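You operate a simulated robot arm through the tools that you are given. There is no shell and no other tool.

Carry out the task below with a simulated robot arm. There is one attempt and no reset: what you move stays moved.

## Task
Fetch the green oil bottle from the lower shelf of the carton table and stand it on the shelf under the green cabinet. Put one of the felt pads from the top of the carton table on the cream job card there. Take the strap coil with the largest size on its label from the shelf under the strapping table and leave it on the lower board of the mug shelf. Put the grey cloths on the board in the cage cart away on the shelf of the glove stand. Take the green bottle on the board in the cage cart and put it away on the shelf under the steel table. Take the blue cup and leave it on the dish. Switch the truck brake pedal on. Take the blue oil can from the top of the work bench and leave it in the silver small bowl there. Any order will do. Set down upright: oil bottle, green bottle, blue cup, oil can.

Only the result counts: the job must be done as asked and must still hold three seconds after the hand-in. Knocking over, shifting, dropping, spilling or breaking anything else fails it. Flat cloth is picked up by pressing the open fingertips on it (5 to 10 N) and closing them slowly along it; thin cloth reads only 2 to 8 mm in the jaws.

## Robot
A 6-joint arm with a fingered hand on a trunk, on a base that moves. Base frame: it is fixed to the floor where the robot stands at the start and does not move with it; the origin is under the middle of the robot, x ahead of it, y to its left, z up. Readings come in m, rad, newtons and seconds.
With the tool pointing down near the work surface it reaches from about 0.32 to 0.64 m from the robot's upright axis, wherever it stands. Its first joint turns from -2.897 to 2.897 rad. Places, roughly: blue cup (8x8x9 cm) [-3.7, 1.5, 0.9]; dish (24x24x3 cm) [-5.8, 1.3, 0.3]; felt pad (3x3x4 cm) [0.4, -1, 0.8]; felt pad (5x4x7 cm) [0.4, -0.6, 0.8]; felt pad (5x5x6 cm) [0.5, -0.5, 0.8]; green bottle [-2, 0.25, 0.5]; grey cloths (6x12x4 cm) [-2.1, 0, 0.4]; job card [0.5, -0.75, 0.75]; lower board of the mug shelf [0.8, -5, 0.9]; oil bottle [0.5, -0.25, 0.25]; oil can [-6, -4.75, 1]; shelf of the glove stand (36x16 cm) [-5.06, -7.32, 0.92]; shelf under the green cabinet [0.6, 1.5, 0.4]; shelf under the steel table [-1.9, -7.4, 0.2]; small bowl (15x14x4 cm) [-6.4, -4.9, 0.9]; strap coil [-2, -2.75, 0.25]; truck brake pedal [-4.9, -4.5, 0.2]. Payload 5 kg.
The tool frame sits at the grasp point between the pads (the TCP): z along the fingers, y along the line on which they close. The tips reach 0.043 m beyond it. The gripper opens to 0.144 m; its body begins 0.05 m behind the TCP. The gripper is a hand of 5 fingers: y runs from the thumb to the fingers, the wrist lies at [-0.021, -0.133, -0.233] in the tool frame, and closing takes about 1.5 s.
Orientation is that of the tool frame in the base frame, as a unit quaternion [x, y, z, w]. With the fingers straight down and the wrist toward the robot, the tool's x, y and z point along [0, 1, 0], [1, 0, 0] and [0, 0, -1] of the base frame.

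## Interface
- The arm moves only by the tool apply_moves. Its argument "series" is a list of rows, each a list of 6 numbers: the shift along the tool's x, y, z in m, then the turn, a rotation vector about the tool's x, y, z in rad. In form: [[dx, dy, dz, ax, ay, az], ...]. A call has 1 to 20 rows; each row shifts and turns the commanded pose from where the row before left it, along the tool's axes as they then stand. "jaw" is the closure, from 0 (fully open) to 1 (shut), set as the call begins (left out, the last holds). Rows are played at 5 a second. More than 0.05 m and 0.15 rad between two rows, or a gripper value outside its range, and nothing of the call is played. Where a pose cannot be reached the arm comes as near as it can. A force on the tool above 40 N (or 10 N above the force at the start of the call, whichever is more), or a blocked arm, ends the call early, and 0.2 s more pass. The fingers move at their own pace (about 0.072 m/s each) and stop on an object; they squeeze with about 21 N. The grip force told is the motor's: it shows also when the fingers shut on nothing. Time passes only in rows, and 0.2 s behind the last, so rows that do not move let the fingers close. The reply holds the time, the measured pose of the TCP, the force on the tool along the base axes, the opening and the grip force, in the units named above and with some noise, with the torque about the TCP (base axes, N m) and any sound that the robot's microphone picked up, and new pictures: "views" is both (left out), scene, wrist or none.
- Cameras (640 x 400 px; columns grow to the right, rows downward): "scene" is now at [-0.0168, 0.092, 1.5734]; the picture's right is [-0.91, -0.41, 0.00], its down [-0.29, 0.65, -0.70] and it looks along [0.29, -0.64, -0.72] (base axes); focal length 273 px, centre (320, 200). "wrist" rides on the gripper at [0.086, -0.109, -0.168] in the tool frame; the picture's right is [-0.80, 0.28, -0.53], its down [-0.54, -0.73, 0.42] and it looks along [-0.27, 0.63, 0.73] (tool axes); focal length 275 px, centre (320, 200).
- raise_lower(by): slides the trunk up (or, below 0, down) by that many m; the arm and the scene camera ride with it, the base frame stays. It gives what a move gives, with no picture.
- base_move(legs): drives the robot by 1 to 6 legs, each [ahead, left, turn to the left] in m, m and rad, along the robot's own axes; the way and the turn of a leg run together, so that a leg with both is an arc; at most 1.5 m and 3.142 rad a leg. The arm and the cameras ride along, it lands a little off, and it stops where it bumps. It gives what a move gives, and a new picture of the scene camera.
- preshape(shape): the hand has 5 fingers and takes this shape, open, in about a second: jaw (thumb against the fingers, like two jaws); tri (thumb and two fingers); tip (a fingertip pinch); poke (one finger out to press); point (the index stretched); flat (the hand flat); cup (the hand cupped); fist (a fist). The gripper value then closes the fingers along that shape, each until it touches; the sizes above hold for jaw. It gives what a move gives, with no picture.
- turn_head(pan, tilt): turns the head with the scene camera to pan (to the left, within 2.705 rad either way) and tilt (down, from -0.506 to 1.204), counted from straight ahead of the robot. It gives what a move gives, and a new picture of the scene camera.
- probe_pixels(camera, pixels): for up to 12 pixels [column, row] of the newest picture of that camera ("zoom" is the newest enlarged one), the place [x, y, z] in the base frame of the surface seen there, good to about 0.002 m, but the place of the scene camera against the robot may be out by one fixed shift of up to 0.018 m in any direction. No time passes.
- close_up(camera, box): a new picture of the part [left, top, right, bottom] of that camera's present view, enlarged. No time passes.
- hand_in(): hands the job in; it is judged then, once.

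Open the gripper and draw the arm clear of the work before you hand the job in, unless the task says otherwise.

The tools are called by a JSON object that holds its "op" and its "data". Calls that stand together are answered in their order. apply_moves: Moves the arm, as the interface text tells. Its arguments: {"type":"object","properties":{"series":{"type":"array","items":{"type":"array","items":{"type":"number"}}},"jaw":{"type":"number"},"views":{"type":"string","enum":["both","scene","wrist","none"]}},"required":["series"]} The other tools are called the same way: raise_lower (by) moves the trunk up or down; preshape (shape) gives the hand a shape; base_move (legs) drives the base; turn_head (pan, tilt) turns the head that bears the scene camera; probe_pixels (camera, pixels) gives the place of the surface under pixels of a picture; close_up (camera, box) takes an enlarged picture of a part of a camera's view; hand_in () hands the job in.

At the start:

```text
clock: 0.0
ee_pos: [0.1322, -0.436, 1.1217]
tool_rot: [0.707, 0.707, 0.0, -0.001]
ft_force: [-0.4, -0.9, -0.7]
torque: [-0.01, -0.01, -0.01]
gripper_width: 0.1435
finger_force: 0.0
shape: jaw
trunk travel left (down, up): [-0.5, 0.09]
robot x, y, heading: [-0.0024, 0.0004, 0.001]
head pan, tilt (commanded): [-1.145, 0.798]
```

scene: 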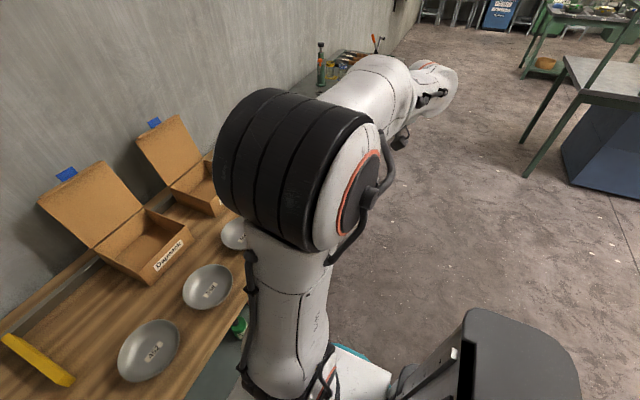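
wrist: 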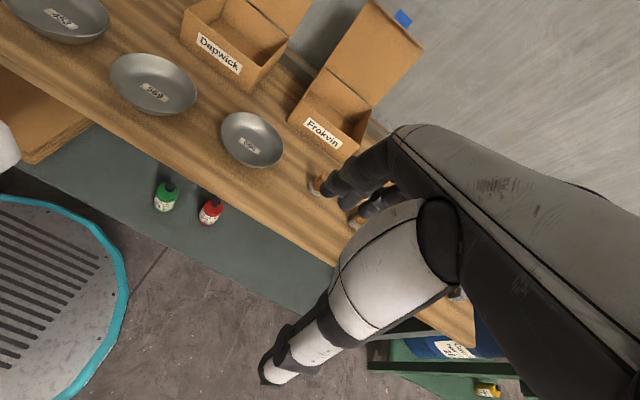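

The first pictures show the carton table at left with the bowls and a green bottle on its lower shelf (wrist view ~[165,197]). I'll look around with the head first.

{"op": "turn_head", "data": {"pan": 0.0, "tilt": 0.6}}

{"op": "turn_head", "data": {"pan": -0.8, "tilt": 0.6}}

{"op": "turn_head", "data": {"pan": -1.6, "tilt": 0.4}}

{"op": "turn_head", "data": {"pan": -2.5, "tilt": 0.4}}

{"op": "turn_head", "data": {"pan": 1.0, "tilt": 0.4}}

{"op": "turn_head", "data": {"pan": 2.0, "tilt": 0.4}}

{"op": "turn_head", "data": {"pan": 2.7, "tilt": 0.4}}

```text
clock: 1.4
ee_pos: [0.1334, -0.4341, 1.1206]
tool_rot: [0.707, 0.707, 0.0, 0.0]
ft_force: [0.0, 0.6, 0.5]
torque: [0.0, -0.01, 0.0]
gripper_width: 0.1436
finger_force: 0.1
shape: jaw
trunk travel left (down, up): [-0.5, 0.09]
robot x, y, heading: [0.0009, 0.0012, -0.001]
head pan, tilt (commanded): [0.0, 0.6]
```

scene: 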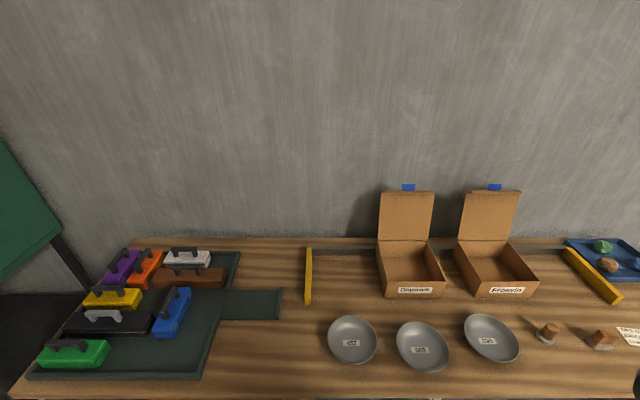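

```text
clock: 2.5
ee_pos: [0.1321, -0.4358, 1.1211]
tool_rot: [0.707, 0.707, 0.0, 0.0]
ft_force: [0.0, 0.9, 0.0]
torque: [-0.03, 0.0, 0.02]
gripper_width: 0.1435
finger_force: 0.0
shape: jaw
trunk travel left (down, up): [-0.5, 0.09]
robot x, y, heading: [-0.0021, 0.0005, -0.006]
head pan, tilt (commanded): [-0.799, 0.6]
```

scene: 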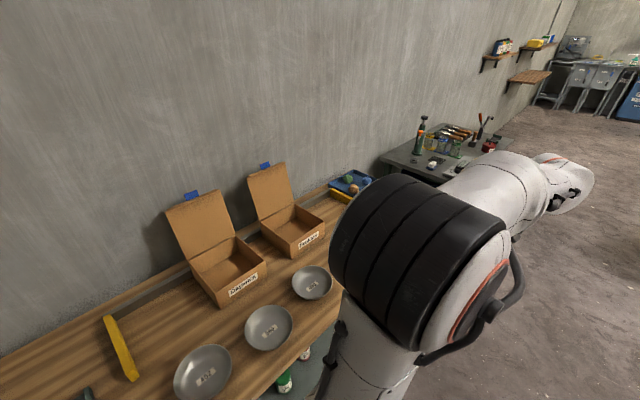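

```text
clock: 3.6
ee_pos: [0.1322, -0.4363, 1.1208]
tool_rot: [0.707, 0.707, 0.0, 0.0]
ft_force: [0.4, -0.5, -0.2]
torque: [0.01, 0.0, 0.02]
gripper_width: 0.1438
finger_force: 0.1
shape: jaw
trunk travel left (down, up): [-0.5, 0.09]
robot x, y, heading: [-0.0026, 0.0006, -0.0]
head pan, tilt (commanded): [-1.6, 0.4]
```

scene: 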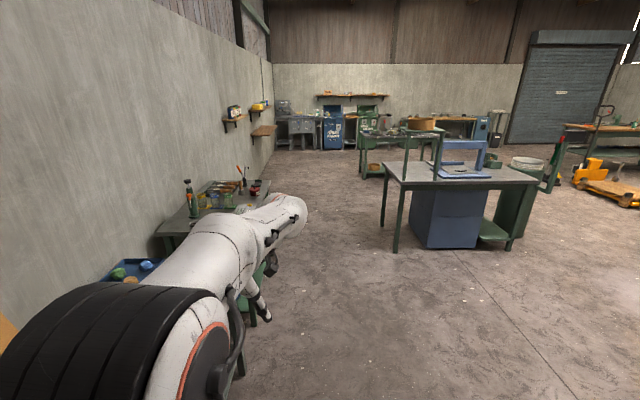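

```text
clock: 4.8
ee_pos: [0.1319, -0.4356, 1.122]
tool_rot: [0.707, 0.708, 0.0, 0.001]
ft_force: [-0.3, 0.5, 0.7]
torque: [0.03, -0.01, 0.0]
gripper_width: 0.1438
finger_force: 0.0
shape: jaw
trunk travel left (down, up): [-0.5, 0.09]
robot x, y, heading: [-0.0033, -0.0003, 0.004]
head pan, tilt (commanded): [-2.499, 0.4]
```

scene: 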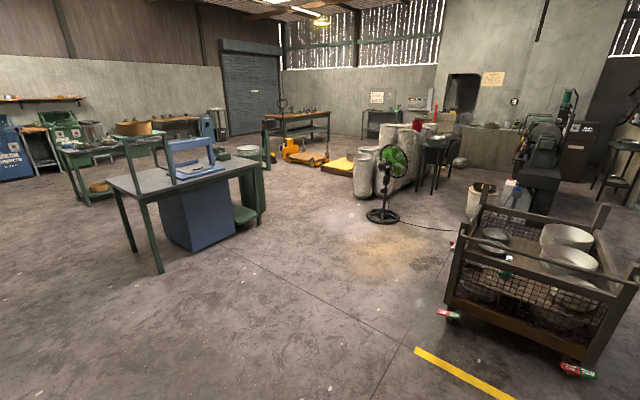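

```text
clock: 7.8
ee_pos: [0.1324, -0.4359, 1.1215]
tool_rot: [0.707, 0.707, 0.0, -0.001]
ft_force: [0.4, -0.3, 1.0]
torque: [0.02, -0.02, -0.04]
gripper_width: 0.1437
finger_force: 0.1
shape: jaw
trunk travel left (down, up): [-0.5, 0.09]
robot x, y, heading: [0.0002, 0.003, 0.003]
head pan, tilt (commanded): [1.0, 0.4]
```

scene: 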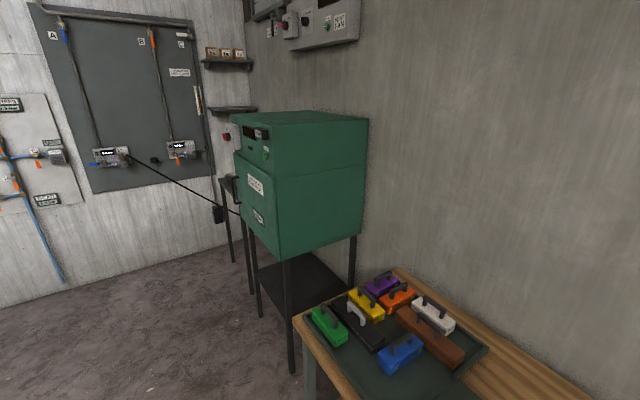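

```text
clock: 9.0
ee_pos: [0.1324, -0.435, 1.121]
tool_rot: [0.707, 0.708, 0.0, 0.0]
ft_force: [0.7, -0.3, -0.9]
torque: [0.01, -0.02, 0.0]
gripper_width: 0.1437
finger_force: 0.2
shape: jaw
trunk travel left (down, up): [-0.5, 0.09]
robot x, y, heading: [0.0013, 0.002, -0.002]
head pan, tilt (commanded): [2.0, 0.4]
```

scene: 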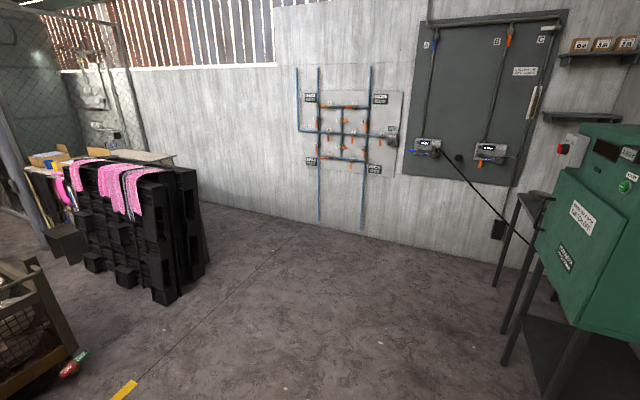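

```text
clock: 10.1
ee_pos: [0.1329, -0.4358, 1.1208]
tool_rot: [0.706, 0.708, 0.0, -0.001]
ft_force: [-0.5, 0.1, -0.7]
torque: [-0.02, 0.0, -0.01]
gripper_width: 0.1435
finger_force: 0.1
shape: jaw
trunk travel left (down, up): [-0.5, 0.09]
robot x, y, heading: [0.0002, 0.0007, 0.002]
head pan, tilt (commanded): [2.7, 0.4]
```

scene: 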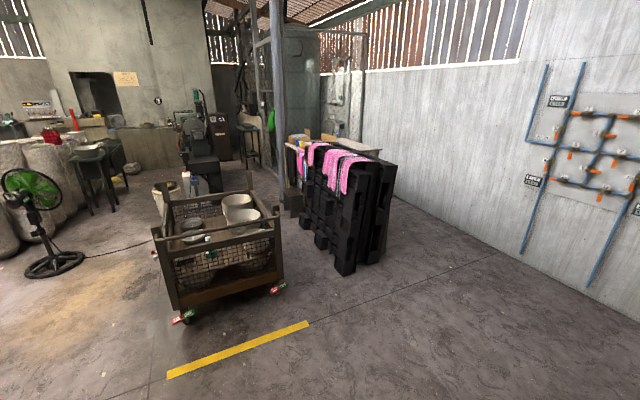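

Now I'll look at the carton-table top from closer in, with the pads and job card at right of the picture.

{"op": "turn_head", "data": {"pan": -0.35, "tilt": 0.75}}

```text
clock: 12.7
ee_pos: [0.1322, -0.4368, 1.1212]
tool_rot: [0.707, 0.707, 0.001, 0.0]
ft_force: [0.2, -0.5, 0.1]
torque: [0.03, -0.03, 0.02]
gripper_width: 0.1439
finger_force: 0.0
shape: jaw
trunk travel left (down, up): [-0.5, 0.09]
robot x, y, heading: [0.001, -0.0004, -0.002]
head pan, tilt (commanded): [-0.351, 0.75]
```

scene: 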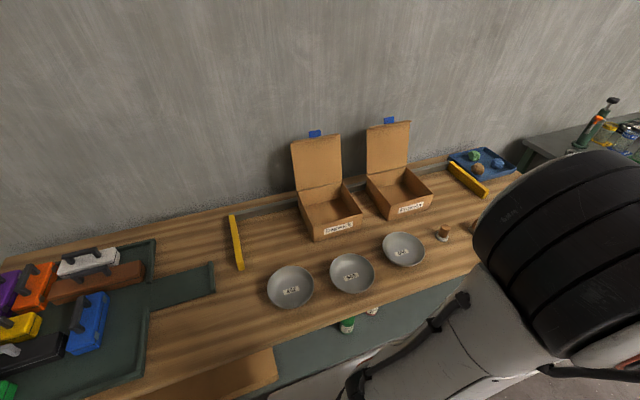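

I'll probe the table edge, bowls, bottles and shelf in this picture to get the layout.

{"op": "probe_pixels", "data": {"camera": "scene", "pixels": [[347, 325], [372, 311], [400, 335], [310, 350], [443, 233], [403, 249], [352, 273], [290, 286], [330, 330], [340, 228], [220, 380], [480, 240]]}}

{"op": "probe_pixels", "data": {"camera": "wrist", "pixels": [[165, 197], [170, 183], [211, 212], [216, 202], [100, 200], [240, 270], [330, 260], [250, 190], [320, 186], [355, 215], [60, 260], [425, 320]]}}

```text
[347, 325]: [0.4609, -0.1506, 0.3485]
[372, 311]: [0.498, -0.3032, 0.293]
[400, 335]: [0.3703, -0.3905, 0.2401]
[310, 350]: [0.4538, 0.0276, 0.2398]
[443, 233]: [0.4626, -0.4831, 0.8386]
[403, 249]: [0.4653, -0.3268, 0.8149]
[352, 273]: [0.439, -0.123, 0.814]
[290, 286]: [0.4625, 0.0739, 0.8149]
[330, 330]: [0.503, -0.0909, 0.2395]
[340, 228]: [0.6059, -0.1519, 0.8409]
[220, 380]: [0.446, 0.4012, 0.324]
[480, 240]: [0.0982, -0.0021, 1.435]
```

```text
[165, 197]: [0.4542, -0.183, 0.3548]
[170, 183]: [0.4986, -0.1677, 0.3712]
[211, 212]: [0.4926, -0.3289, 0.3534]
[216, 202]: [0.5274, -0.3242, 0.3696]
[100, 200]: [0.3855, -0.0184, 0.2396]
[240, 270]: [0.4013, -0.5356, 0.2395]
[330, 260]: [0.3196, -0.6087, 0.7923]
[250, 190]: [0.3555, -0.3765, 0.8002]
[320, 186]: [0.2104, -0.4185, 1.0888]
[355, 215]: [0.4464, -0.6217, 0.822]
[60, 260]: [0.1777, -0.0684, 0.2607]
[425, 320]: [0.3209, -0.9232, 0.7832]
```

Shelf top is at z≈0.24, table top ≈0.80 with front edge x≈0.32. I'll swing the arm to the front, above the table, so the base can slide along it.

{"op": "apply_moves", "data": {"series": [[0.034, 0.028, 0, 0, 0, 0], [0.034, 0.028, 0, 0, 0, 0], [0.034, 0.028, 0, 0, 0, 0], [0.034, 0.028, 0, 0, 0, 0], [0.034, 0.028, 0, 0, 0, 0], [0.034, 0.028, 0, 0, 0, 0], [0.034, 0.028, 0, 0, 0, 0], [0.034, 0.028, 0, 0, 0, 0], [0.034, 0.028, 0, 0, 0, 0], [0.034, 0.028, 0, 0, 0, 0], [0.034, 0.01, 0, 0, 0, 0], [0.034, 0.01, 0, 0, 0, 0]], "views": "both"}}

```text
clock: 14.3
ee_pos: [0.2663, -0.2636, 1.0956]
tool_rot: [0.785, 0.618, 0.015, -0.036]
ft_force: [-0.4, 0.1, -0.5]
torque: [0.02, 0.01, 0.01]
gripper_width: 0.1439
finger_force: 0.0
shape: jaw
trunk travel left (down, up): [-0.5, 0.09]
robot x, y, heading: [-0.0009, 0.0028, 0.002]
head pan, tilt (commanded): [-0.351, 0.75]
stopped in row 7: the arm was blocked; the commanded pose is now the measured one
```

scene: 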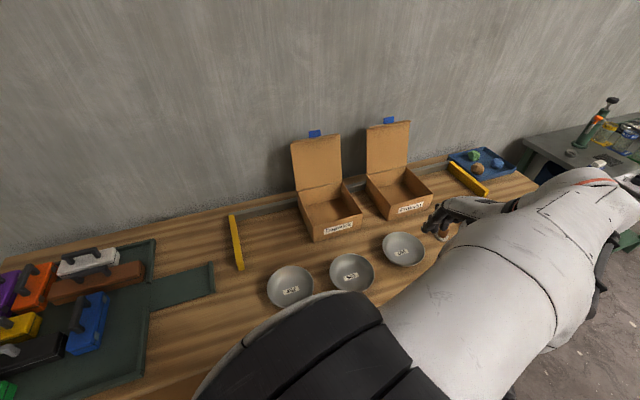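
wrist: 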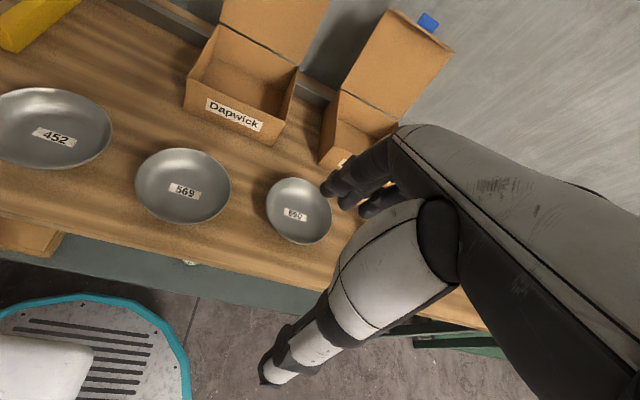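

The arm stalled folded too close to the trunk (r≈0.37). I'll push outward along tool y first, over the bowls at this height.

{"op": "apply_moves", "data": {"series": [[0, 0.03, 0, 0, 0, 0], [0, 0.03, 0, 0, 0, 0], [0, 0.03, 0, 0, 0, 0], [0, 0.03, 0, 0, 0, 0], [0, 0.03, 0, 0, 0, 0], [0, 0.03, 0, 0, 0, 0]], "views": "wrist"}}

```text
clock: 15.7
ee_pos: [0.4427, -0.303, 1.0883]
tool_rot: [0.784, 0.62, 0.015, -0.037]
ft_force: [-0.6, -0.7, 0.2]
torque: [0.03, -0.01, 0.05]
gripper_width: 0.1439
finger_force: 0.2
shape: jaw
trunk travel left (down, up): [-0.5, 0.09]
robot x, y, heading: [-0.0006, -0.001, -0.003]
head pan, tilt (commanded): [-0.351, 0.75]
```

wrist: 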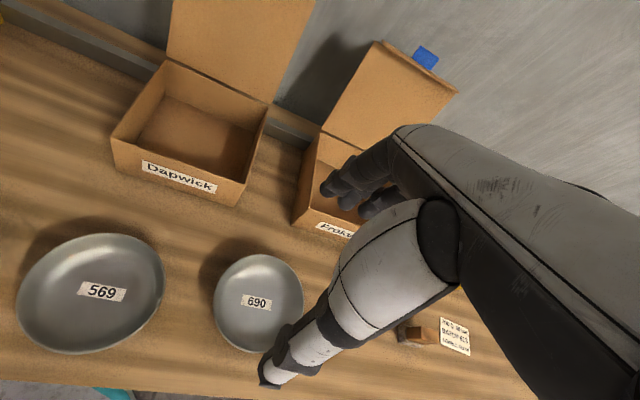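

That worked; the wrist picture now shows the job card at (455,336) and a felt pad at (415,335). I'll probe them.

{"op": "probe_pixels", "data": {"camera": "wrist", "pixels": [[455, 336], [443, 320], [470, 354], [412, 340], [428, 330], [418, 325], [400, 330], [440, 350], [258, 300], [100, 293]]}}

{"op": "close_up", "data": {"camera": "wrist", "box": [360, 290, 500, 380]}}

```text
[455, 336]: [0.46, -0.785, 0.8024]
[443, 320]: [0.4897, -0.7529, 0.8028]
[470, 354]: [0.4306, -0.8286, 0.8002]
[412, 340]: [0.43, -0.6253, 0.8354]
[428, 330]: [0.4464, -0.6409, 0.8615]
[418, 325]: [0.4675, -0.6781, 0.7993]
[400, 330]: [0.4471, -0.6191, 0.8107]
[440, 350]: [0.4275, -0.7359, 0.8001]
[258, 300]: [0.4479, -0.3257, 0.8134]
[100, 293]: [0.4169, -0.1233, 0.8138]
```

```text
4.44 times, centred on (430, 335) of wrist
```

zoom: 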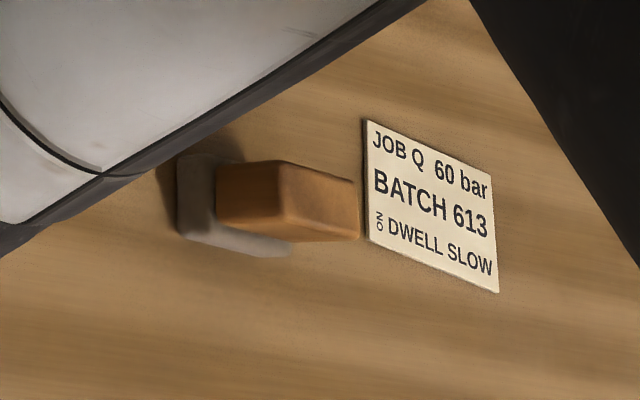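

The pad stands at about (0.445,-0.63) top z≈0.86, the card centre at about (0.46,-0.785), card surface ≈0.802. I'll check the neighbouring tool table's edge before sliding right.

{"op": "probe_pixels", "data": {"camera": "scene", "pixels": [[560, 190], [530, 140], [590, 130], [612, 100], [520, 170], [480, 160], [636, 185], [445, 225], [600, 200], [630, 250]]}}

```text
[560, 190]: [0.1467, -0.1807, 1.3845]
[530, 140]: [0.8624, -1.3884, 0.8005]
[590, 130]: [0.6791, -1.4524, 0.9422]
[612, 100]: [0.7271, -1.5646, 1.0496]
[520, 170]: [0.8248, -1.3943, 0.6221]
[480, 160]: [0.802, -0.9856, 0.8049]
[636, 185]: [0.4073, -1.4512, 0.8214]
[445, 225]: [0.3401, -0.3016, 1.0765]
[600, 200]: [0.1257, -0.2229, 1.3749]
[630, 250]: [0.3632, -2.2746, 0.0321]
```

The tool table starts at y≈-1.39, so a 0.6 m slide to the right is clear.

{"op": "base_move", "data": {"legs": [[0, -0.6, 0]]}}

```text
clock: 19.1
ee_pos: [0.4309, -0.909, 1.0893]
tool_rot: [0.789, 0.613, 0.016, -0.036]
ft_force: [-0.3, 0.5, -0.4]
torque: [0.0, -0.03, -0.01]
gripper_width: 0.144
finger_force: 0.1
shape: jaw
trunk travel left (down, up): [-0.5, 0.09]
robot x, y, heading: [-0.0054, -0.599, -0.017]
head pan, tilt (commanded): [-0.351, 0.75]
```

scene: 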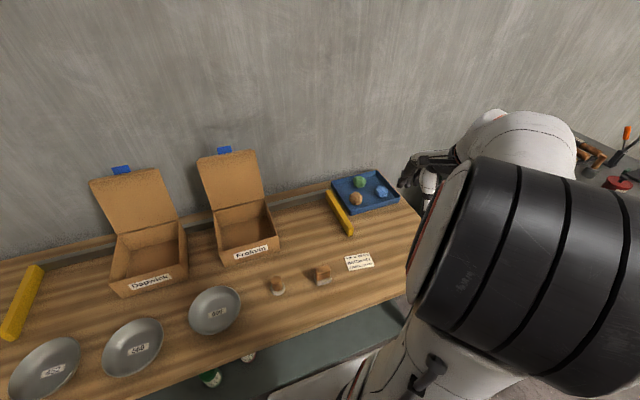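

The hand is right of the card. I'll level/yaw the tool and bring it above the pad seen at (322,273).

{"op": "apply_moves", "data": {"series": [[0, 0, 0, -0.005, -0.02, -0.062], [0, 0, 0, -0.005, -0.02, -0.062], [0, 0, 0, -0.005, -0.02, -0.062], [0, 0, 0, -0.005, -0.02, -0.062], [0.035, 0, 0, 0, 0, 0], [0.035, 0, 0, 0, 0, 0], [0.035, 0, 0, 0, 0, 0], [0.035, 0, 0, 0, 0, 0], [0.035, 0, 0, 0, 0, 0], [0.035, 0, 0, 0, 0, 0], [0.035, 0, 0, 0, 0, 0], [0.035, 0, 0, 0, 0, 0]], "views": "both"}}

```text
clock: 21.7
ee_pos: [0.4332, -0.6282, 1.0859]
tool_rot: [0.707, 0.708, -0.006, -0.001]
ft_force: [-0.1, -0.1, 0.4]
torque: [0.01, 0.0, -0.01]
gripper_width: 0.1439
finger_force: 0.0
shape: jaw
trunk travel left (down, up): [-0.5, 0.09]
robot x, y, heading: [-0.0041, -0.6046, -0.021]
head pan, tilt (commanded): [-0.351, 0.75]
```

scene: 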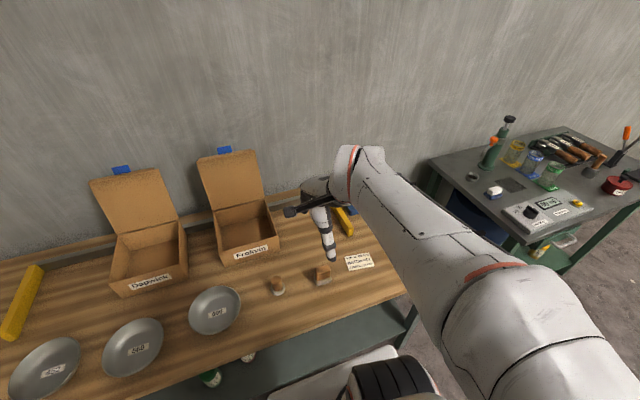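
wrist: 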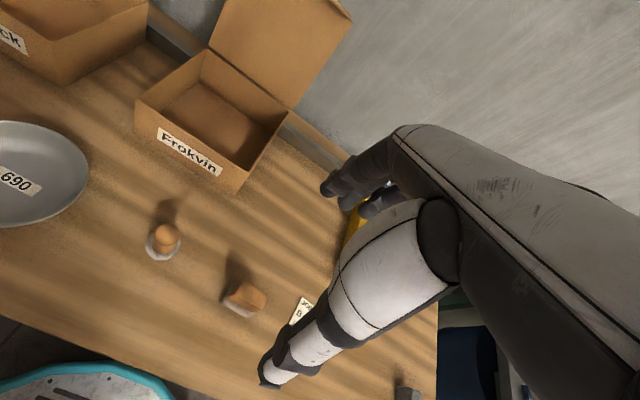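

Pads at (163,240) and (247,297) are clear of the hand in the wrist view. I'll probe the second one precisely and the card.

{"op": "close_up", "data": {"camera": "wrist", "box": [120, 210, 340, 350]}}

{"op": "probe_pixels", "data": {"camera": "wrist", "pixels": [[250, 291], [240, 290], [262, 292], [233, 300], [237, 310], [254, 316], [258, 303], [243, 302], [225, 300], [303, 310], [297, 322], [310, 300]]}}

```text
2.86 times, centred on (230, 280) of wrist
```

zoom: 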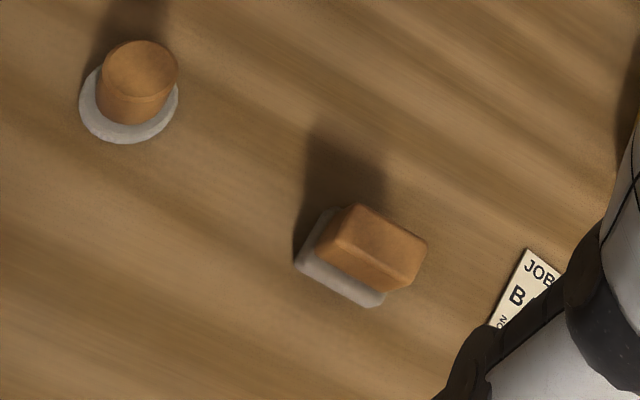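

```text
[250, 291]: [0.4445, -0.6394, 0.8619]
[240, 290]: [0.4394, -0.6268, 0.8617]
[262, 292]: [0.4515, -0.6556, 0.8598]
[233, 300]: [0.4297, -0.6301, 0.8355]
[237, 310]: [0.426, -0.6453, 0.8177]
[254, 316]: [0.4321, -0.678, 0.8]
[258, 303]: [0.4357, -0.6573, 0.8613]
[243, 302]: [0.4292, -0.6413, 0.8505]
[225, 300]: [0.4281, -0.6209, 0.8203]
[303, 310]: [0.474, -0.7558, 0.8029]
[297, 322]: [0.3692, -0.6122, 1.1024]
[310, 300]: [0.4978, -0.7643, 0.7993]
```

I'll probe the top-face corners of the rectangular pad in the enlarged picture for its orientation.

{"op": "probe_pixels", "data": {"camera": "zoom", "pixels": [[357, 208], [424, 242], [405, 263], [335, 226], [370, 235], [380, 225], [298, 262], [376, 303], [330, 213], [320, 250]]}}

```text
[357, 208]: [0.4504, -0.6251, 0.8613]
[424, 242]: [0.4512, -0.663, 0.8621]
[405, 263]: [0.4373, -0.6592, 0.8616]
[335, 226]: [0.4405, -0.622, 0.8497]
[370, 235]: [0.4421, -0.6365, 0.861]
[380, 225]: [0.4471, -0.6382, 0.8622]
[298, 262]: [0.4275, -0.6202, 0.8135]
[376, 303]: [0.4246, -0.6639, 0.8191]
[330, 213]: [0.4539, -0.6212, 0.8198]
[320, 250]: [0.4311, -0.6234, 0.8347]
```

The pad handle is about 2.5 cm in x by 4 cm in y, centred (0.443,-0.643). I'll descend to z≈0.91 over it and check.

{"op": "apply_moves", "data": {"series": [[-0.015, 0.01, 0.03, 0, 0, 0], [0, 0, 0.04, 0, 0, 0], [0, 0, 0.04, 0, 0, 0], [0, 0, 0.04, 0, 0, 0], [0, 0, 0.025, 0, 0, 0]], "views": "both"}}

```text
clock: 22.9
ee_pos: [0.4679, -0.6556, 0.9198]
tool_rot: [0.707, 0.707, -0.007, -0.003]
ft_force: [-0.6, 0.0, 0.3]
torque: [0.01, 0.01, -0.01]
gripper_width: 0.1438
finger_force: 0.2
shape: jaw
out of reach, approached as far as the arm can: row 3, 4, 5
trunk travel left (down, up): [-0.5, 0.09]
robot x, y, heading: [-0.0014, -0.5965, -0.015]
head pan, tilt (commanded): [-0.351, 0.75]
```

scene: 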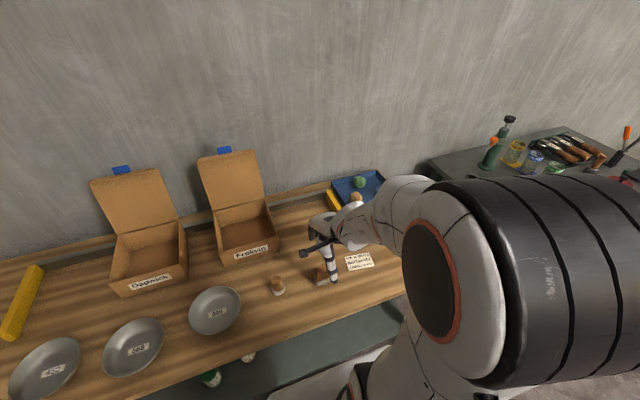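
wrist: 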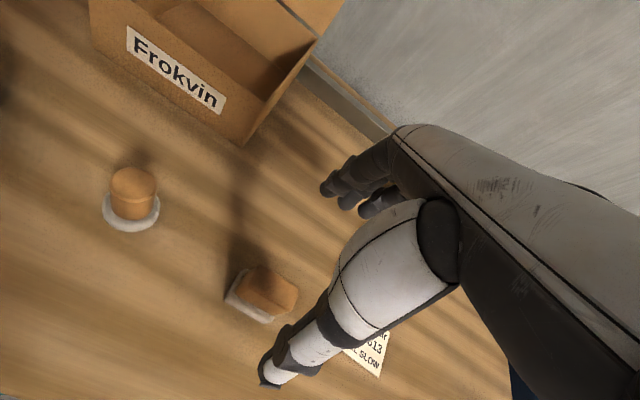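

Row 3–5 were reported out of reach (too folded, TCP ended at x=0.468). I'll raise a little and back the base off so the pad lies at r≈0.53.

{"op": "apply_moves", "data": {"series": [[0, 0, -0.04, 0, 0, 0], [0, 0, -0.04, 0, 0, 0]], "views": "none"}}

{"op": "base_move", "data": {"legs": [[-0.08, 0, 0.017]]}}

```text
clock: 23.5
ee_pos: [0.4694, -0.6555, 1.0011]
tool_rot: [0.708, 0.707, -0.005, -0.003]
ft_force: [-0.1, 0.4, -0.1]
torque: [0.0, -0.01, 0.01]
gripper_width: 0.1439
finger_force: 0.1
shape: jaw
trunk travel left (down, up): [-0.5, 0.09]
robot x, y, heading: [-0.0076, -0.5977, -0.023]
head pan, tilt (commanded): [-0.351, 0.75]
```

```text
clock: 24.6
ee_pos: [0.389, -0.6462, 1.0011]
tool_rot: [0.702, 0.712, -0.005, -0.002]
ft_force: [-0.7, -0.1, 0.2]
torque: [-0.03, 0.0, 0.0]
gripper_width: 0.1439
finger_force: 0.1
shape: jaw
trunk travel left (down, up): [-0.5, 0.09]
robot x, y, heading: [-0.0848, -0.598, 0.004]
head pan, tilt (commanded): [-0.351, 0.75]
```

scene: 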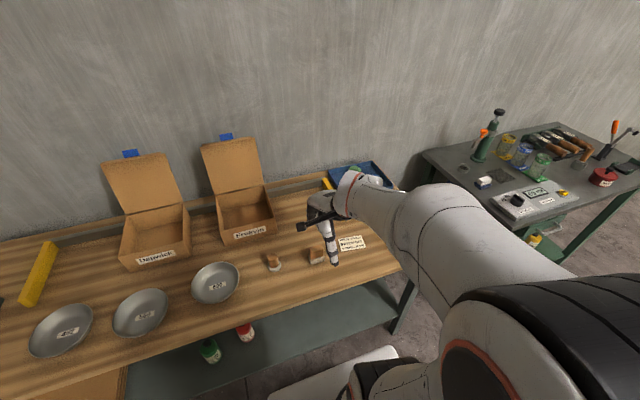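

Now the pad is 0.53 m ahead. I'll move forward 0.054 m and then down to z≈0.90.

{"op": "apply_moves", "data": {"series": [[0.003, 0.027, 0, 0, 0, 0], [0, 0.027, 0, 0, 0, 0], [0, 0, 0.035, 0, 0, 0], [0, 0, 0.035, 0, 0, 0], [0, 0, 0.03, 0, 0, 0]], "views": "wrist"}}

```text
clock: 25.8
ee_pos: [0.4421, -0.6428, 0.9009]
tool_rot: [0.701, 0.714, -0.007, -0.001]
ft_force: [0.6, -0.8, 1.1]
torque: [-0.03, 0.04, -0.05]
gripper_width: 0.1437
finger_force: 0.1
shape: jaw
trunk travel left (down, up): [-0.5, 0.09]
robot x, y, heading: [-0.0851, -0.6015, 0.002]
head pan, tilt (commanded): [-0.351, 0.75]
```

wrist: 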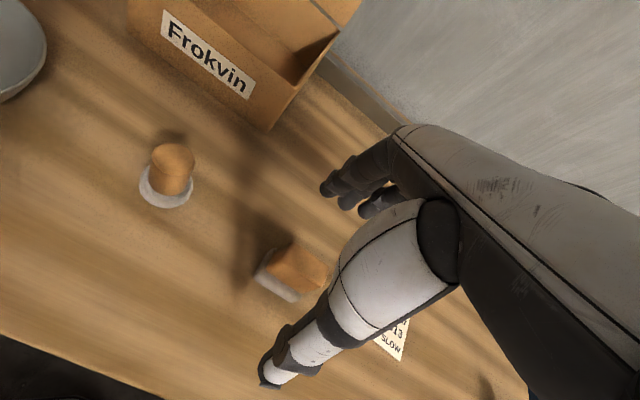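

The pad sits between thumb and fingers at (290,265). I'll lower to TCP z≈0.863 and close gently.

{"op": "apply_moves", "data": {"series": [[0, 0, 0.02, 0, 0, 0], [0, 0, 0.018, 0, 0, 0]], "views": "wrist"}}

{"op": "apply_moves", "data": {"series": [[0, 0, 0, 0, 0, 0], [0, 0, 0, 0, 0, 0], [0, 0, 0, 0, 0, 0], [0, 0, 0, 0, 0, 0], [0, 0, 0, 0, 0, 0], [0, 0, 0, 0, 0, 0], [0, 0, 0, 0, 0, 0], [0, 0, 0, 0, 0, 0], [0, 0, 0, 0, 0, 0], [0, 0, 0, 0, 0, 0]], "jaw": 1.0, "views": "both"}}

```text
clock: 26.4
ee_pos: [0.4412, -0.6432, 0.8603]
tool_rot: [0.7, 0.714, -0.007, -0.002]
ft_force: [0.8, -0.8, 0.1]
torque: [-0.04, 0.04, 0.01]
gripper_width: 0.1436
finger_force: 0.0
shape: jaw
trunk travel left (down, up): [-0.5, 0.09]
robot x, y, heading: [-0.0849, -0.6002, 0.0]
head pan, tilt (commanded): [-0.351, 0.75]
```

wrist: 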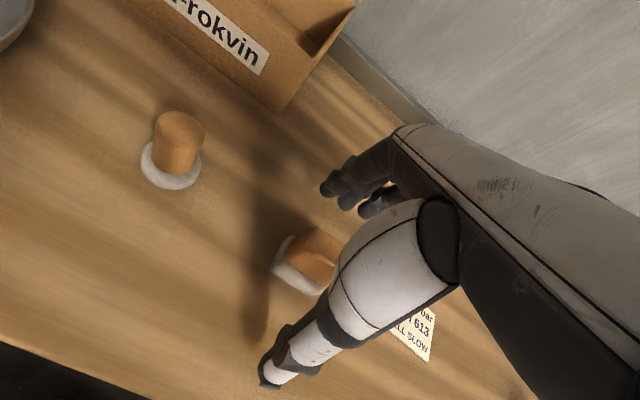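

```text
clock: 28.6
ee_pos: [0.443, -0.6442, 0.8617]
tool_rot: [0.701, 0.713, -0.005, -0.001]
ft_force: [-0.7, -0.9, 11.2]
torque: [-0.09, -0.18, 0.03]
gripper_width: 0.0217
finger_force: 20.8
shape: jaw
trunk travel left (down, up): [-0.5, 0.09]
robot x, y, heading: [-0.0875, -0.5964, -0.0]
head pan, tilt (commanded): [-0.351, 0.75]
```

scene: 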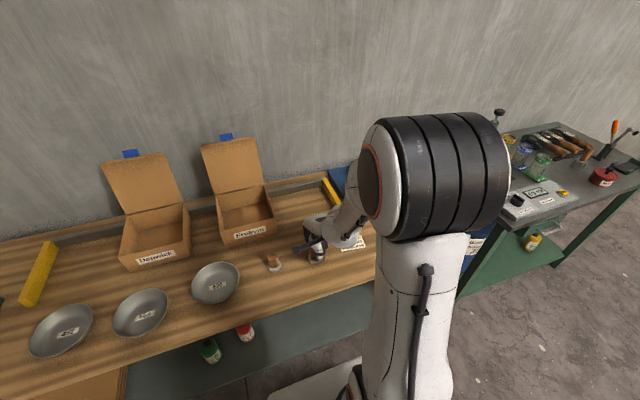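
wrist: 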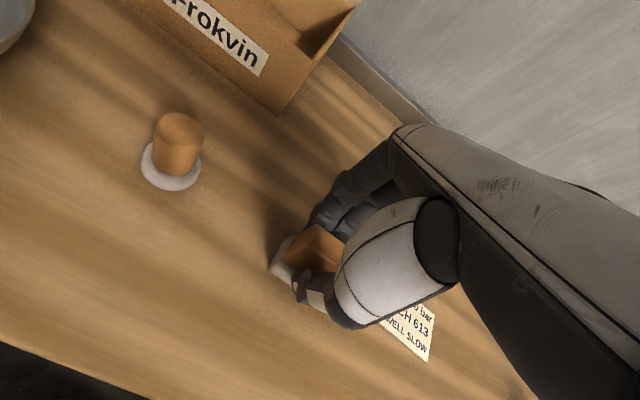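

Gripped (21.7 mm, 21 N). I'll lift 4 cm and carry it toward the card centre at about (0.461,-0.79).

{"op": "apply_moves", "data": {"series": [[0, 0, -0.02, 0, 0, 0], [0, 0, -0.025, 0, 0, 0], [-0.037, 0.005, 0, 0, 0, 0], [-0.037, 0.005, 0, 0, 0, 0], [-0.037, 0.005, 0, 0, 0, 0], [-0.036, 0.004, 0, 0, 0, 0]], "views": "both"}}

```text
clock: 30.0
ee_pos: [0.4656, -0.7913, 0.9068]
tool_rot: [0.701, 0.713, -0.007, -0.003]
ft_force: [0.9, -0.1, -1.3]
torque: [0.02, -0.01, -0.01]
gripper_width: 0.0212
finger_force: 21.2
shape: jaw
trunk travel left (down, up): [-0.5, 0.09]
robot x, y, heading: [-0.0851, -0.6, -0.0]
head pan, tilt (commanded): [-0.351, 0.75]
```

scene: 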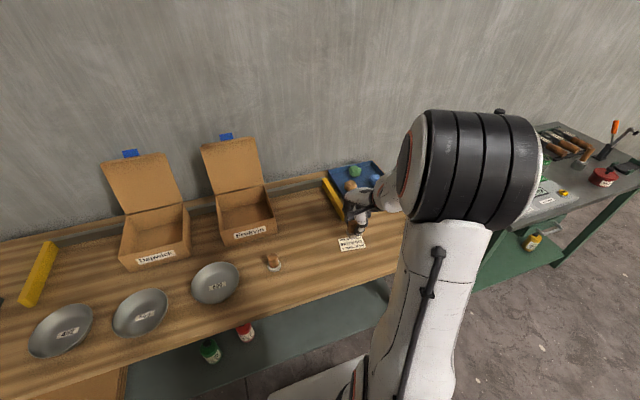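
wrist: 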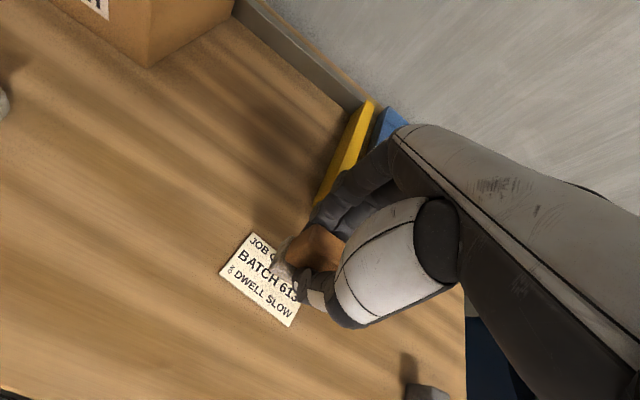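

I'll probe the card's visible corners from this view: (252,236), (222,273), (289,323).

{"op": "probe_pixels", "data": {"camera": "wrist", "pixels": [[252, 236], [222, 273], [289, 323], [256, 265], [262, 290], [276, 262], [300, 290], [310, 240], [322, 262], [295, 230]]}}

{"op": "close_up", "data": {"camera": "wrist", "box": [200, 210, 360, 340]}}

{"op": "probe_pixels", "data": {"camera": "scene", "pixels": [[338, 240], [363, 236], [342, 251], [367, 247], [358, 230]]}}

```text
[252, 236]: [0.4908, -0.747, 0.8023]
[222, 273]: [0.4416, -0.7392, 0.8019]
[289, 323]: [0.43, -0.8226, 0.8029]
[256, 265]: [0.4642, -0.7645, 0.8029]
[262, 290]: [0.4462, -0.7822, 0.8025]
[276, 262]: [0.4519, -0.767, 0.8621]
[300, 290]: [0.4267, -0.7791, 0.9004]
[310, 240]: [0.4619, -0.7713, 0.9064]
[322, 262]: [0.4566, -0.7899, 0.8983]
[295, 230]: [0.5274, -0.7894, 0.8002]
```

```text
3.08 times, centred on (280, 275) of wrist
```

zoom: 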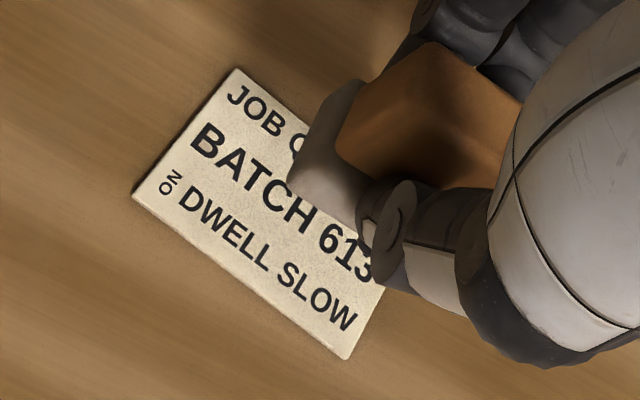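

```text
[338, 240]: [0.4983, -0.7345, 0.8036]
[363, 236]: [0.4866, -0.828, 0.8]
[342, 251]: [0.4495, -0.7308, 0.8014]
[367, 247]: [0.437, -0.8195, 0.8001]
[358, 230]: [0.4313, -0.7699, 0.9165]
```

Card centre works out at (0.4605,-0.785); the pad is at ~(0.463,-0.790). I'll nudge and lower it to just touch the card.

{"op": "apply_moves", "data": {"series": [[0.005, -0.003, 0.015, 0, 0, 0], [0, 0, 0.015, 0, 0, 0], [0, 0, 0.008, 0, 0, 0], [0, 0, 0.003, 0, 0, 0], [0, 0, 0, 0, 0, 0]], "views": "wrist"}}

```text
clock: 31.2
ee_pos: [0.4618, -0.7858, 0.8669]
tool_rot: [0.701, 0.713, -0.006, -0.002]
ft_force: [-0.2, 0.9, -1.1]
torque: [-0.01, 0.0, 0.02]
gripper_width: 0.0217
finger_force: 21.3
shape: jaw
trunk travel left (down, up): [-0.5, 0.09]
robot x, y, heading: [-0.089, -0.5973, -0.005]
head pan, tilt (commanded): [-0.351, 0.75]
```

wrist: 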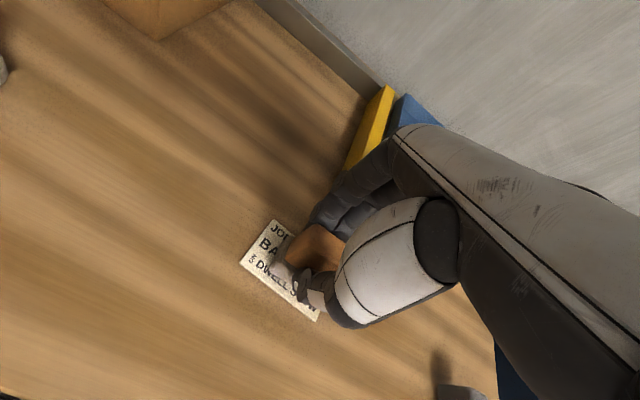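

Still about 2 mm above the card with no contact force. I'll lower 3 mm more, then open.

{"op": "apply_moves", "data": {"series": [[0, 0, 0.002, 0, 0, 0], [0, 0, 0.002, 0, 0, 0], [0, 0, 0, 0, 0, 0]], "views": "none"}}

```text
clock: 32.0
ee_pos: [0.4601, -0.7857, 0.8635]
tool_rot: [0.702, 0.712, -0.004, 0.0]
ft_force: [-0.4, 3.2, 19.8]
torque: [0.0, -0.29, 0.04]
gripper_width: 0.0222
finger_force: 20.8
shape: jaw
trunk travel left (down, up): [-0.5, 0.09]
robot x, y, heading: [-0.0899, -0.5945, 0.003]
head pan, tilt (commanded): [-0.351, 0.75]
```

Contact (20 N upward), so the pad rests on the card. Opening the fingers now, then rising.

{"op": "apply_moves", "data": {"series": [[0, 0, -0.001, 0, 0, 0], [0, 0, 0, 0, 0, 0], [0, 0, 0, 0, 0, 0], [0, 0, 0, 0, 0, 0], [0, 0, 0, 0, 0, 0], [0, 0, 0, 0, 0, 0], [0, 0, 0, 0, 0, 0]], "jaw": 0.0, "views": "none"}}

{"op": "apply_moves", "data": {"series": [[0, 0, -0.03, 0, 0, 0], [0, 0, -0.04, 0, 0, 0], [0, 0, -0.04, 0, 0, 0], [0, 0, -0.04, 0, 0, 0]], "views": "both"}}

```text
clock: 33.6
ee_pos: [0.4608, -0.7853, 0.8639]
tool_rot: [0.701, 0.713, -0.005, -0.001]
ft_force: [-0.5, -0.4, 0.4]
torque: [-0.01, 0.0, 0.01]
gripper_width: 0.1437
finger_force: 0.1
shape: jaw
trunk travel left (down, up): [-0.5, 0.09]
robot x, y, heading: [-0.0866, -0.5935, 0.002]
head pan, tilt (commanded): [-0.351, 0.75]
```

```text
clock: 34.6
ee_pos: [0.4613, -0.7844, 1.0133]
tool_rot: [0.702, 0.712, -0.006, -0.002]
ft_force: [0.2, -0.2, -0.6]
torque: [0.01, -0.03, -0.03]
gripper_width: 0.1435
finger_force: 0.0
shape: jaw
trunk travel left (down, up): [-0.5, 0.09]
robot x, y, heading: [-0.09, -0.5938, -0.0]
head pan, tilt (commanded): [-0.351, 0.75]
```

scene: 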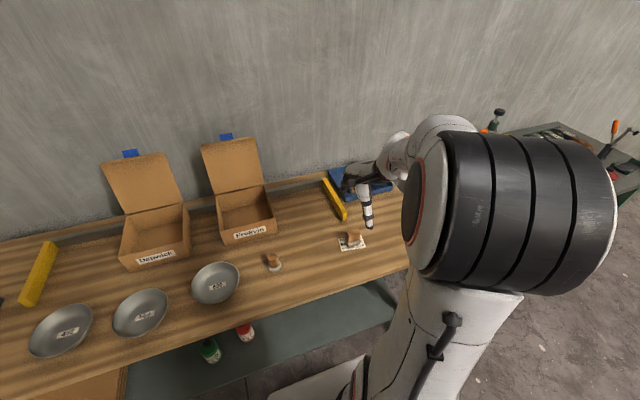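
wrist: 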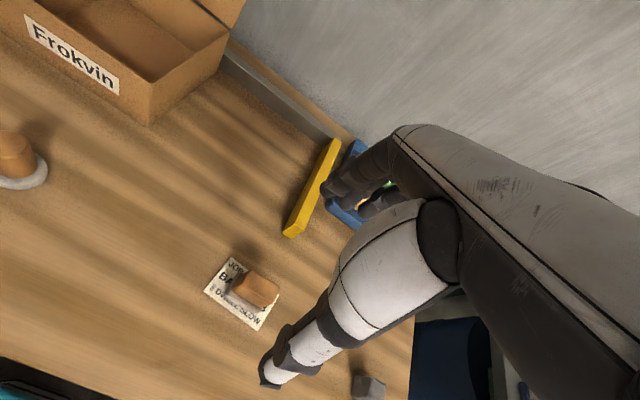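

The pad now stands on the card at (352,241). Next is the green oil bottle on the lower shelf: I'll back away from the table, to the left, to line up with it.

{"op": "base_move", "data": {"legs": [[-0.45, 0.0, 0], [0, 0.42, 0]]}}

{"op": "turn_head", "data": {"pan": 0.0, "tilt": 0.7}}

```text
clock: 39.5
ee_pos: [0.0101, -0.3552, 1.0136]
tool_rot: [0.697, 0.717, -0.005, -0.002]
ft_force: [0.0, -0.5, 0.7]
torque: [0.01, -0.02, 0.02]
gripper_width: 0.1437
finger_force: 0.1
shape: jaw
trunk travel left (down, up): [-0.5, 0.09]
robot x, y, heading: [-0.5404, -0.1733, 0.015]
head pan, tilt (commanded): [-0.351, 0.75]
```

scene: 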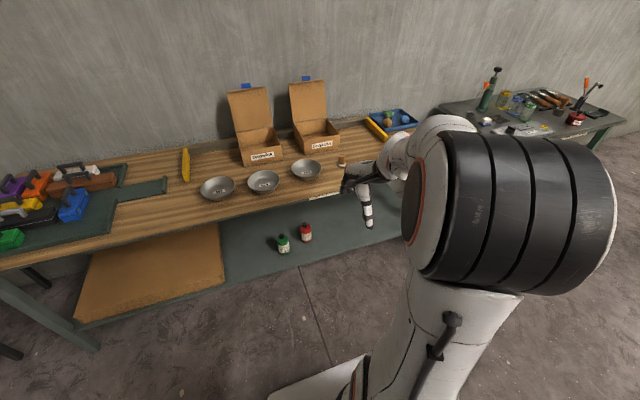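

```text
clock: 40.3
ee_pos: [0.0119, -0.3561, 1.0121]
tool_rot: [0.697, 0.717, -0.006, -0.002]
ft_force: [-0.4, 0.0, 0.4]
torque: [0.02, -0.02, 0.0]
gripper_width: 0.1437
finger_force: 0.0
shape: jaw
trunk travel left (down, up): [-0.5, 0.09]
robot x, y, heading: [-0.5398, -0.1768, 0.016]
head pan, tilt (commanded): [0.0, 0.7]
```

scene: 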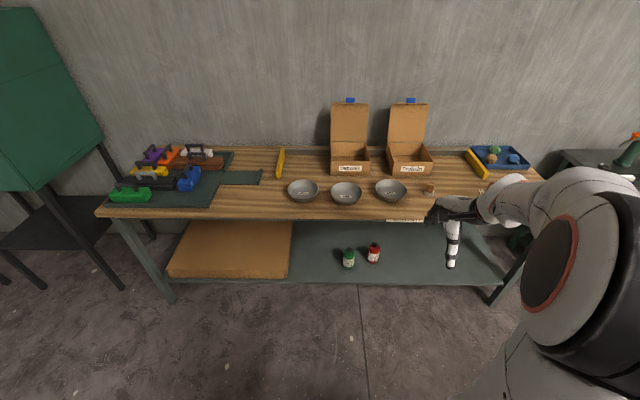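

The whole table is visible: green bottle (348,257), red bottle (373,252), shelf front edge about row 280. I'll probe these.

{"op": "probe_pixels", "data": {"camera": "scene", "pixels": [[348, 258], [348, 250], [348, 266], [342, 257], [354, 258], [373, 253], [340, 274], [340, 283], [320, 215], [500, 290], [155, 290], [340, 222]]}}

{"op": "close_up", "data": {"camera": "scene", "box": [300, 220, 420, 295]}}

```text
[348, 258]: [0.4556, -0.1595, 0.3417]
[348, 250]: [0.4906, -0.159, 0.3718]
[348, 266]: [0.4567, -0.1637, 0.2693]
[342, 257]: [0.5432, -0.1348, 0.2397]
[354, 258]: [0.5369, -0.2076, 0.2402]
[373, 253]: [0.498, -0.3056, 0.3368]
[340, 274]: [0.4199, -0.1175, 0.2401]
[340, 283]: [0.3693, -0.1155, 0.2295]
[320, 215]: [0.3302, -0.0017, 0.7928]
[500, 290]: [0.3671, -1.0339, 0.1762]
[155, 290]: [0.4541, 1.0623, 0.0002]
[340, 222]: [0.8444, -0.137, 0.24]
```

```text
5.33 times, centred on (360, 258) of scene
```

zoom: 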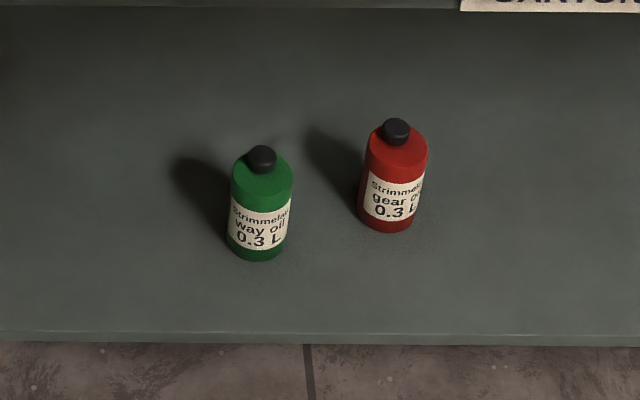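

The bottle axis is near (0.48,-0.167), body about 6 cm wide, shelf at 0.24. I'll lower the trunk while the hand is clear in front of the table, then tilt the hand toward horizontal.

{"op": "raise_lower", "data": {"by": -0.45}}

{"op": "turn_head", "data": {"pan": 0.0, "tilt": 0.55}}

```text
refused: -0.45 is not a number from -0.4 to 0.4
```

```text
clock: 41.0
ee_pos: [0.0115, -0.3547, 1.0126]
tool_rot: [0.698, 0.716, -0.006, -0.003]
ft_force: [-0.3, 0.2, 1.3]
torque: [0.01, -0.03, 0.04]
gripper_width: 0.1437
finger_force: 0.1
shape: jaw
trunk travel left (down, up): [-0.5, 0.09]
robot x, y, heading: [-0.5391, -0.1726, 0.011]
head pan, tilt (commanded): [0.0, 0.55]
```

scene: 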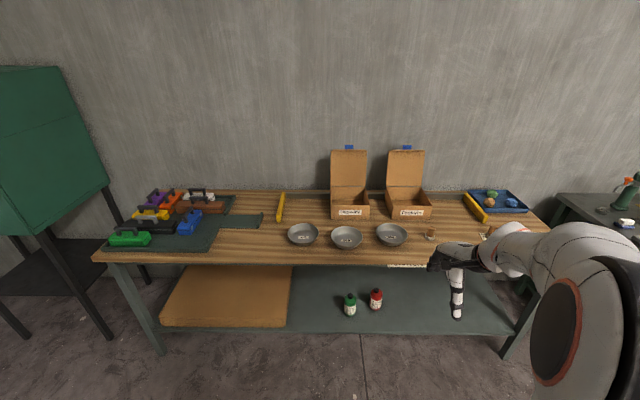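

Trunk moves are limited to 0.4 per call. I'll first yaw the hand 90° about its axis at this height (thumb to the left), drawing back a bit to stay in reach.

{"op": "apply_moves", "data": {"series": [[0, -0.012, 0, 0, 0, 0.143], [0, -0.012, 0, 0, 0, 0.143], [0, -0.012, 0, 0, 0, 0.143], [0, -0.012, 0, 0, 0, 0.143], [0, -0.012, 0, 0, 0, 0.143], [0, -0.01, 0, 0, 0, 0.143], [-0.01, 0, 0, 0, 0, 0.143], [-0.01, 0, 0, 0, 0, 0.143], [-0.01, 0, 0, 0, 0, 0.143], [-0.01, 0, 0, 0, 0, 0.143], [-0.01, 0, 0, 0, 0, 0.14]], "views": "scene"}}

```text
clock: 43.4
ee_pos: [-0.0985, -0.3551, 1.013]
tool_rot: [1.0, 0.014, -0.005, 0.003]
ft_force: [0.3, 0.4, 0.2]
torque: [-0.02, -0.03, 0.01]
gripper_width: 0.1436
finger_force: 0.0
shape: jaw
trunk travel left (down, up): [-0.5, 0.09]
robot x, y, heading: [-0.5406, -0.176, 0.013]
head pan, tilt (commanded): [0.0, 0.55]
```

scene: 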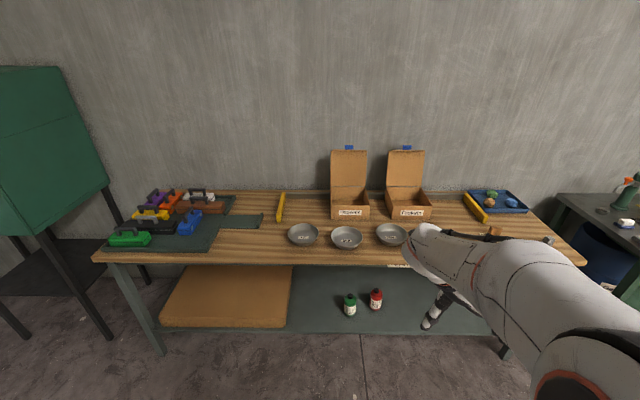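

Yaw done (x=X, y=−Y, z=−Z). Now I pitch the fingers up toward horizontal (about 69°) while moving the TCP forward so the wrist stays in place.

{"op": "apply_moves", "data": {"series": [[0.028, 0, 0, 0, 0.15, 0], [0.0277, 0, 0.0042, 0, 0.15, 0], [0.0267, 0, 0.0083, 0, 0.15, 0], [0.0252, 0, 0.0122, 0, 0.15, 0], [0.0231, 0, 0.0158, 0, 0.15, 0], [0.0205, 0, 0.0191, 0, 0.15, 0], [0.0174, 0, 0.0219, 0, 0.15, 0], [0.0139, 0, 0.0243, 0, 0.15, 0]], "views": "scene"}}

```text
clock: 45.2
ee_pos: [0.1217, -0.3266, 1.1324]
tool_rot: [0.88, 0.0, 0.475, -0.005]
ft_force: [-0.3, 0.8, -1.1]
torque: [0.01, -0.15, -0.02]
gripper_width: 0.1436
finger_force: 0.1
shape: jaw
out of reach, approached as far as the arm can: row 6, 7, 8
trunk travel left (down, up): [-0.5, 0.09]
robot x, y, heading: [-0.5385, -0.1744, 0.013]
head pan, tilt (commanded): [0.0, 0.55]
```

scene: 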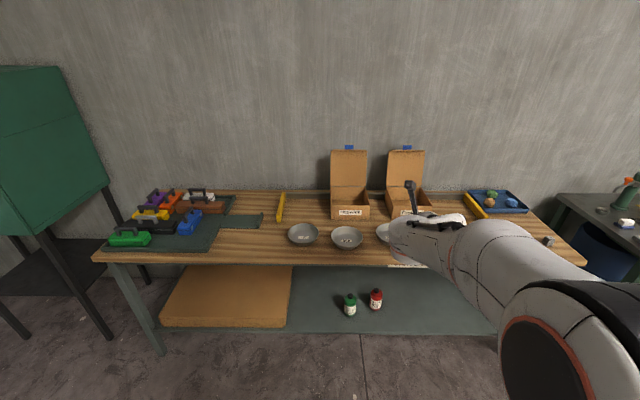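

Rows 6–8 were out of reach at this height (pitch stopped 33° below horizontal). I'll move straight down 0.28 m at this pitch, in front of the table, to see whether the lower workspace is easier.

{"op": "apply_moves", "data": {"series": [[-0.0334, 0, 0.022, 0, 0, 0], [-0.0334, 0, 0.022, 0, 0, 0], [-0.0334, 0, 0.022, 0, 0, 0], [-0.0334, 0, 0.022, 0, 0, 0], [-0.0334, 0, 0.022, 0, 0, 0], [-0.0334, 0, 0.022, 0, 0, 0], [-0.0334, 0, 0.022, 0, 0, 0]], "views": "scene"}}

```text
clock: 46.8
ee_pos: [0.1824, -0.2799, 1.1242]
tool_rot: [0.876, 0.004, 0.481, -0.004]
ft_force: [-0.1, 0.5, -0.1]
torque: [0.0, 0.02, -0.06]
gripper_width: 0.1438
finger_force: 0.0
shape: jaw
out of reach, approached as far as the arm can: row 1, 2, 3, 4, 5, 6, 7
trunk travel left (down, up): [-0.5, 0.09]
robot x, y, heading: [-0.5379, -0.1741, 0.011]
head pan, tilt (commanded): [0.0, 0.55]
```

scene: 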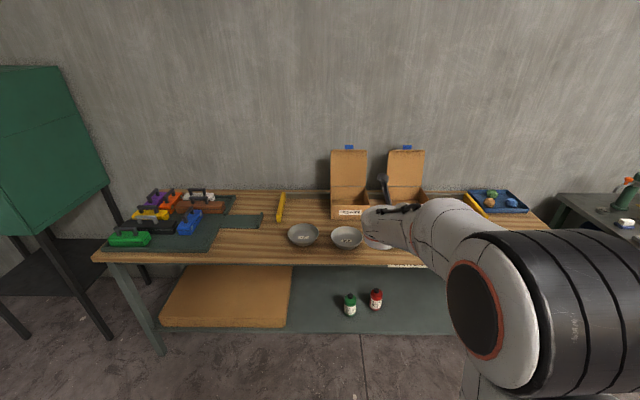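

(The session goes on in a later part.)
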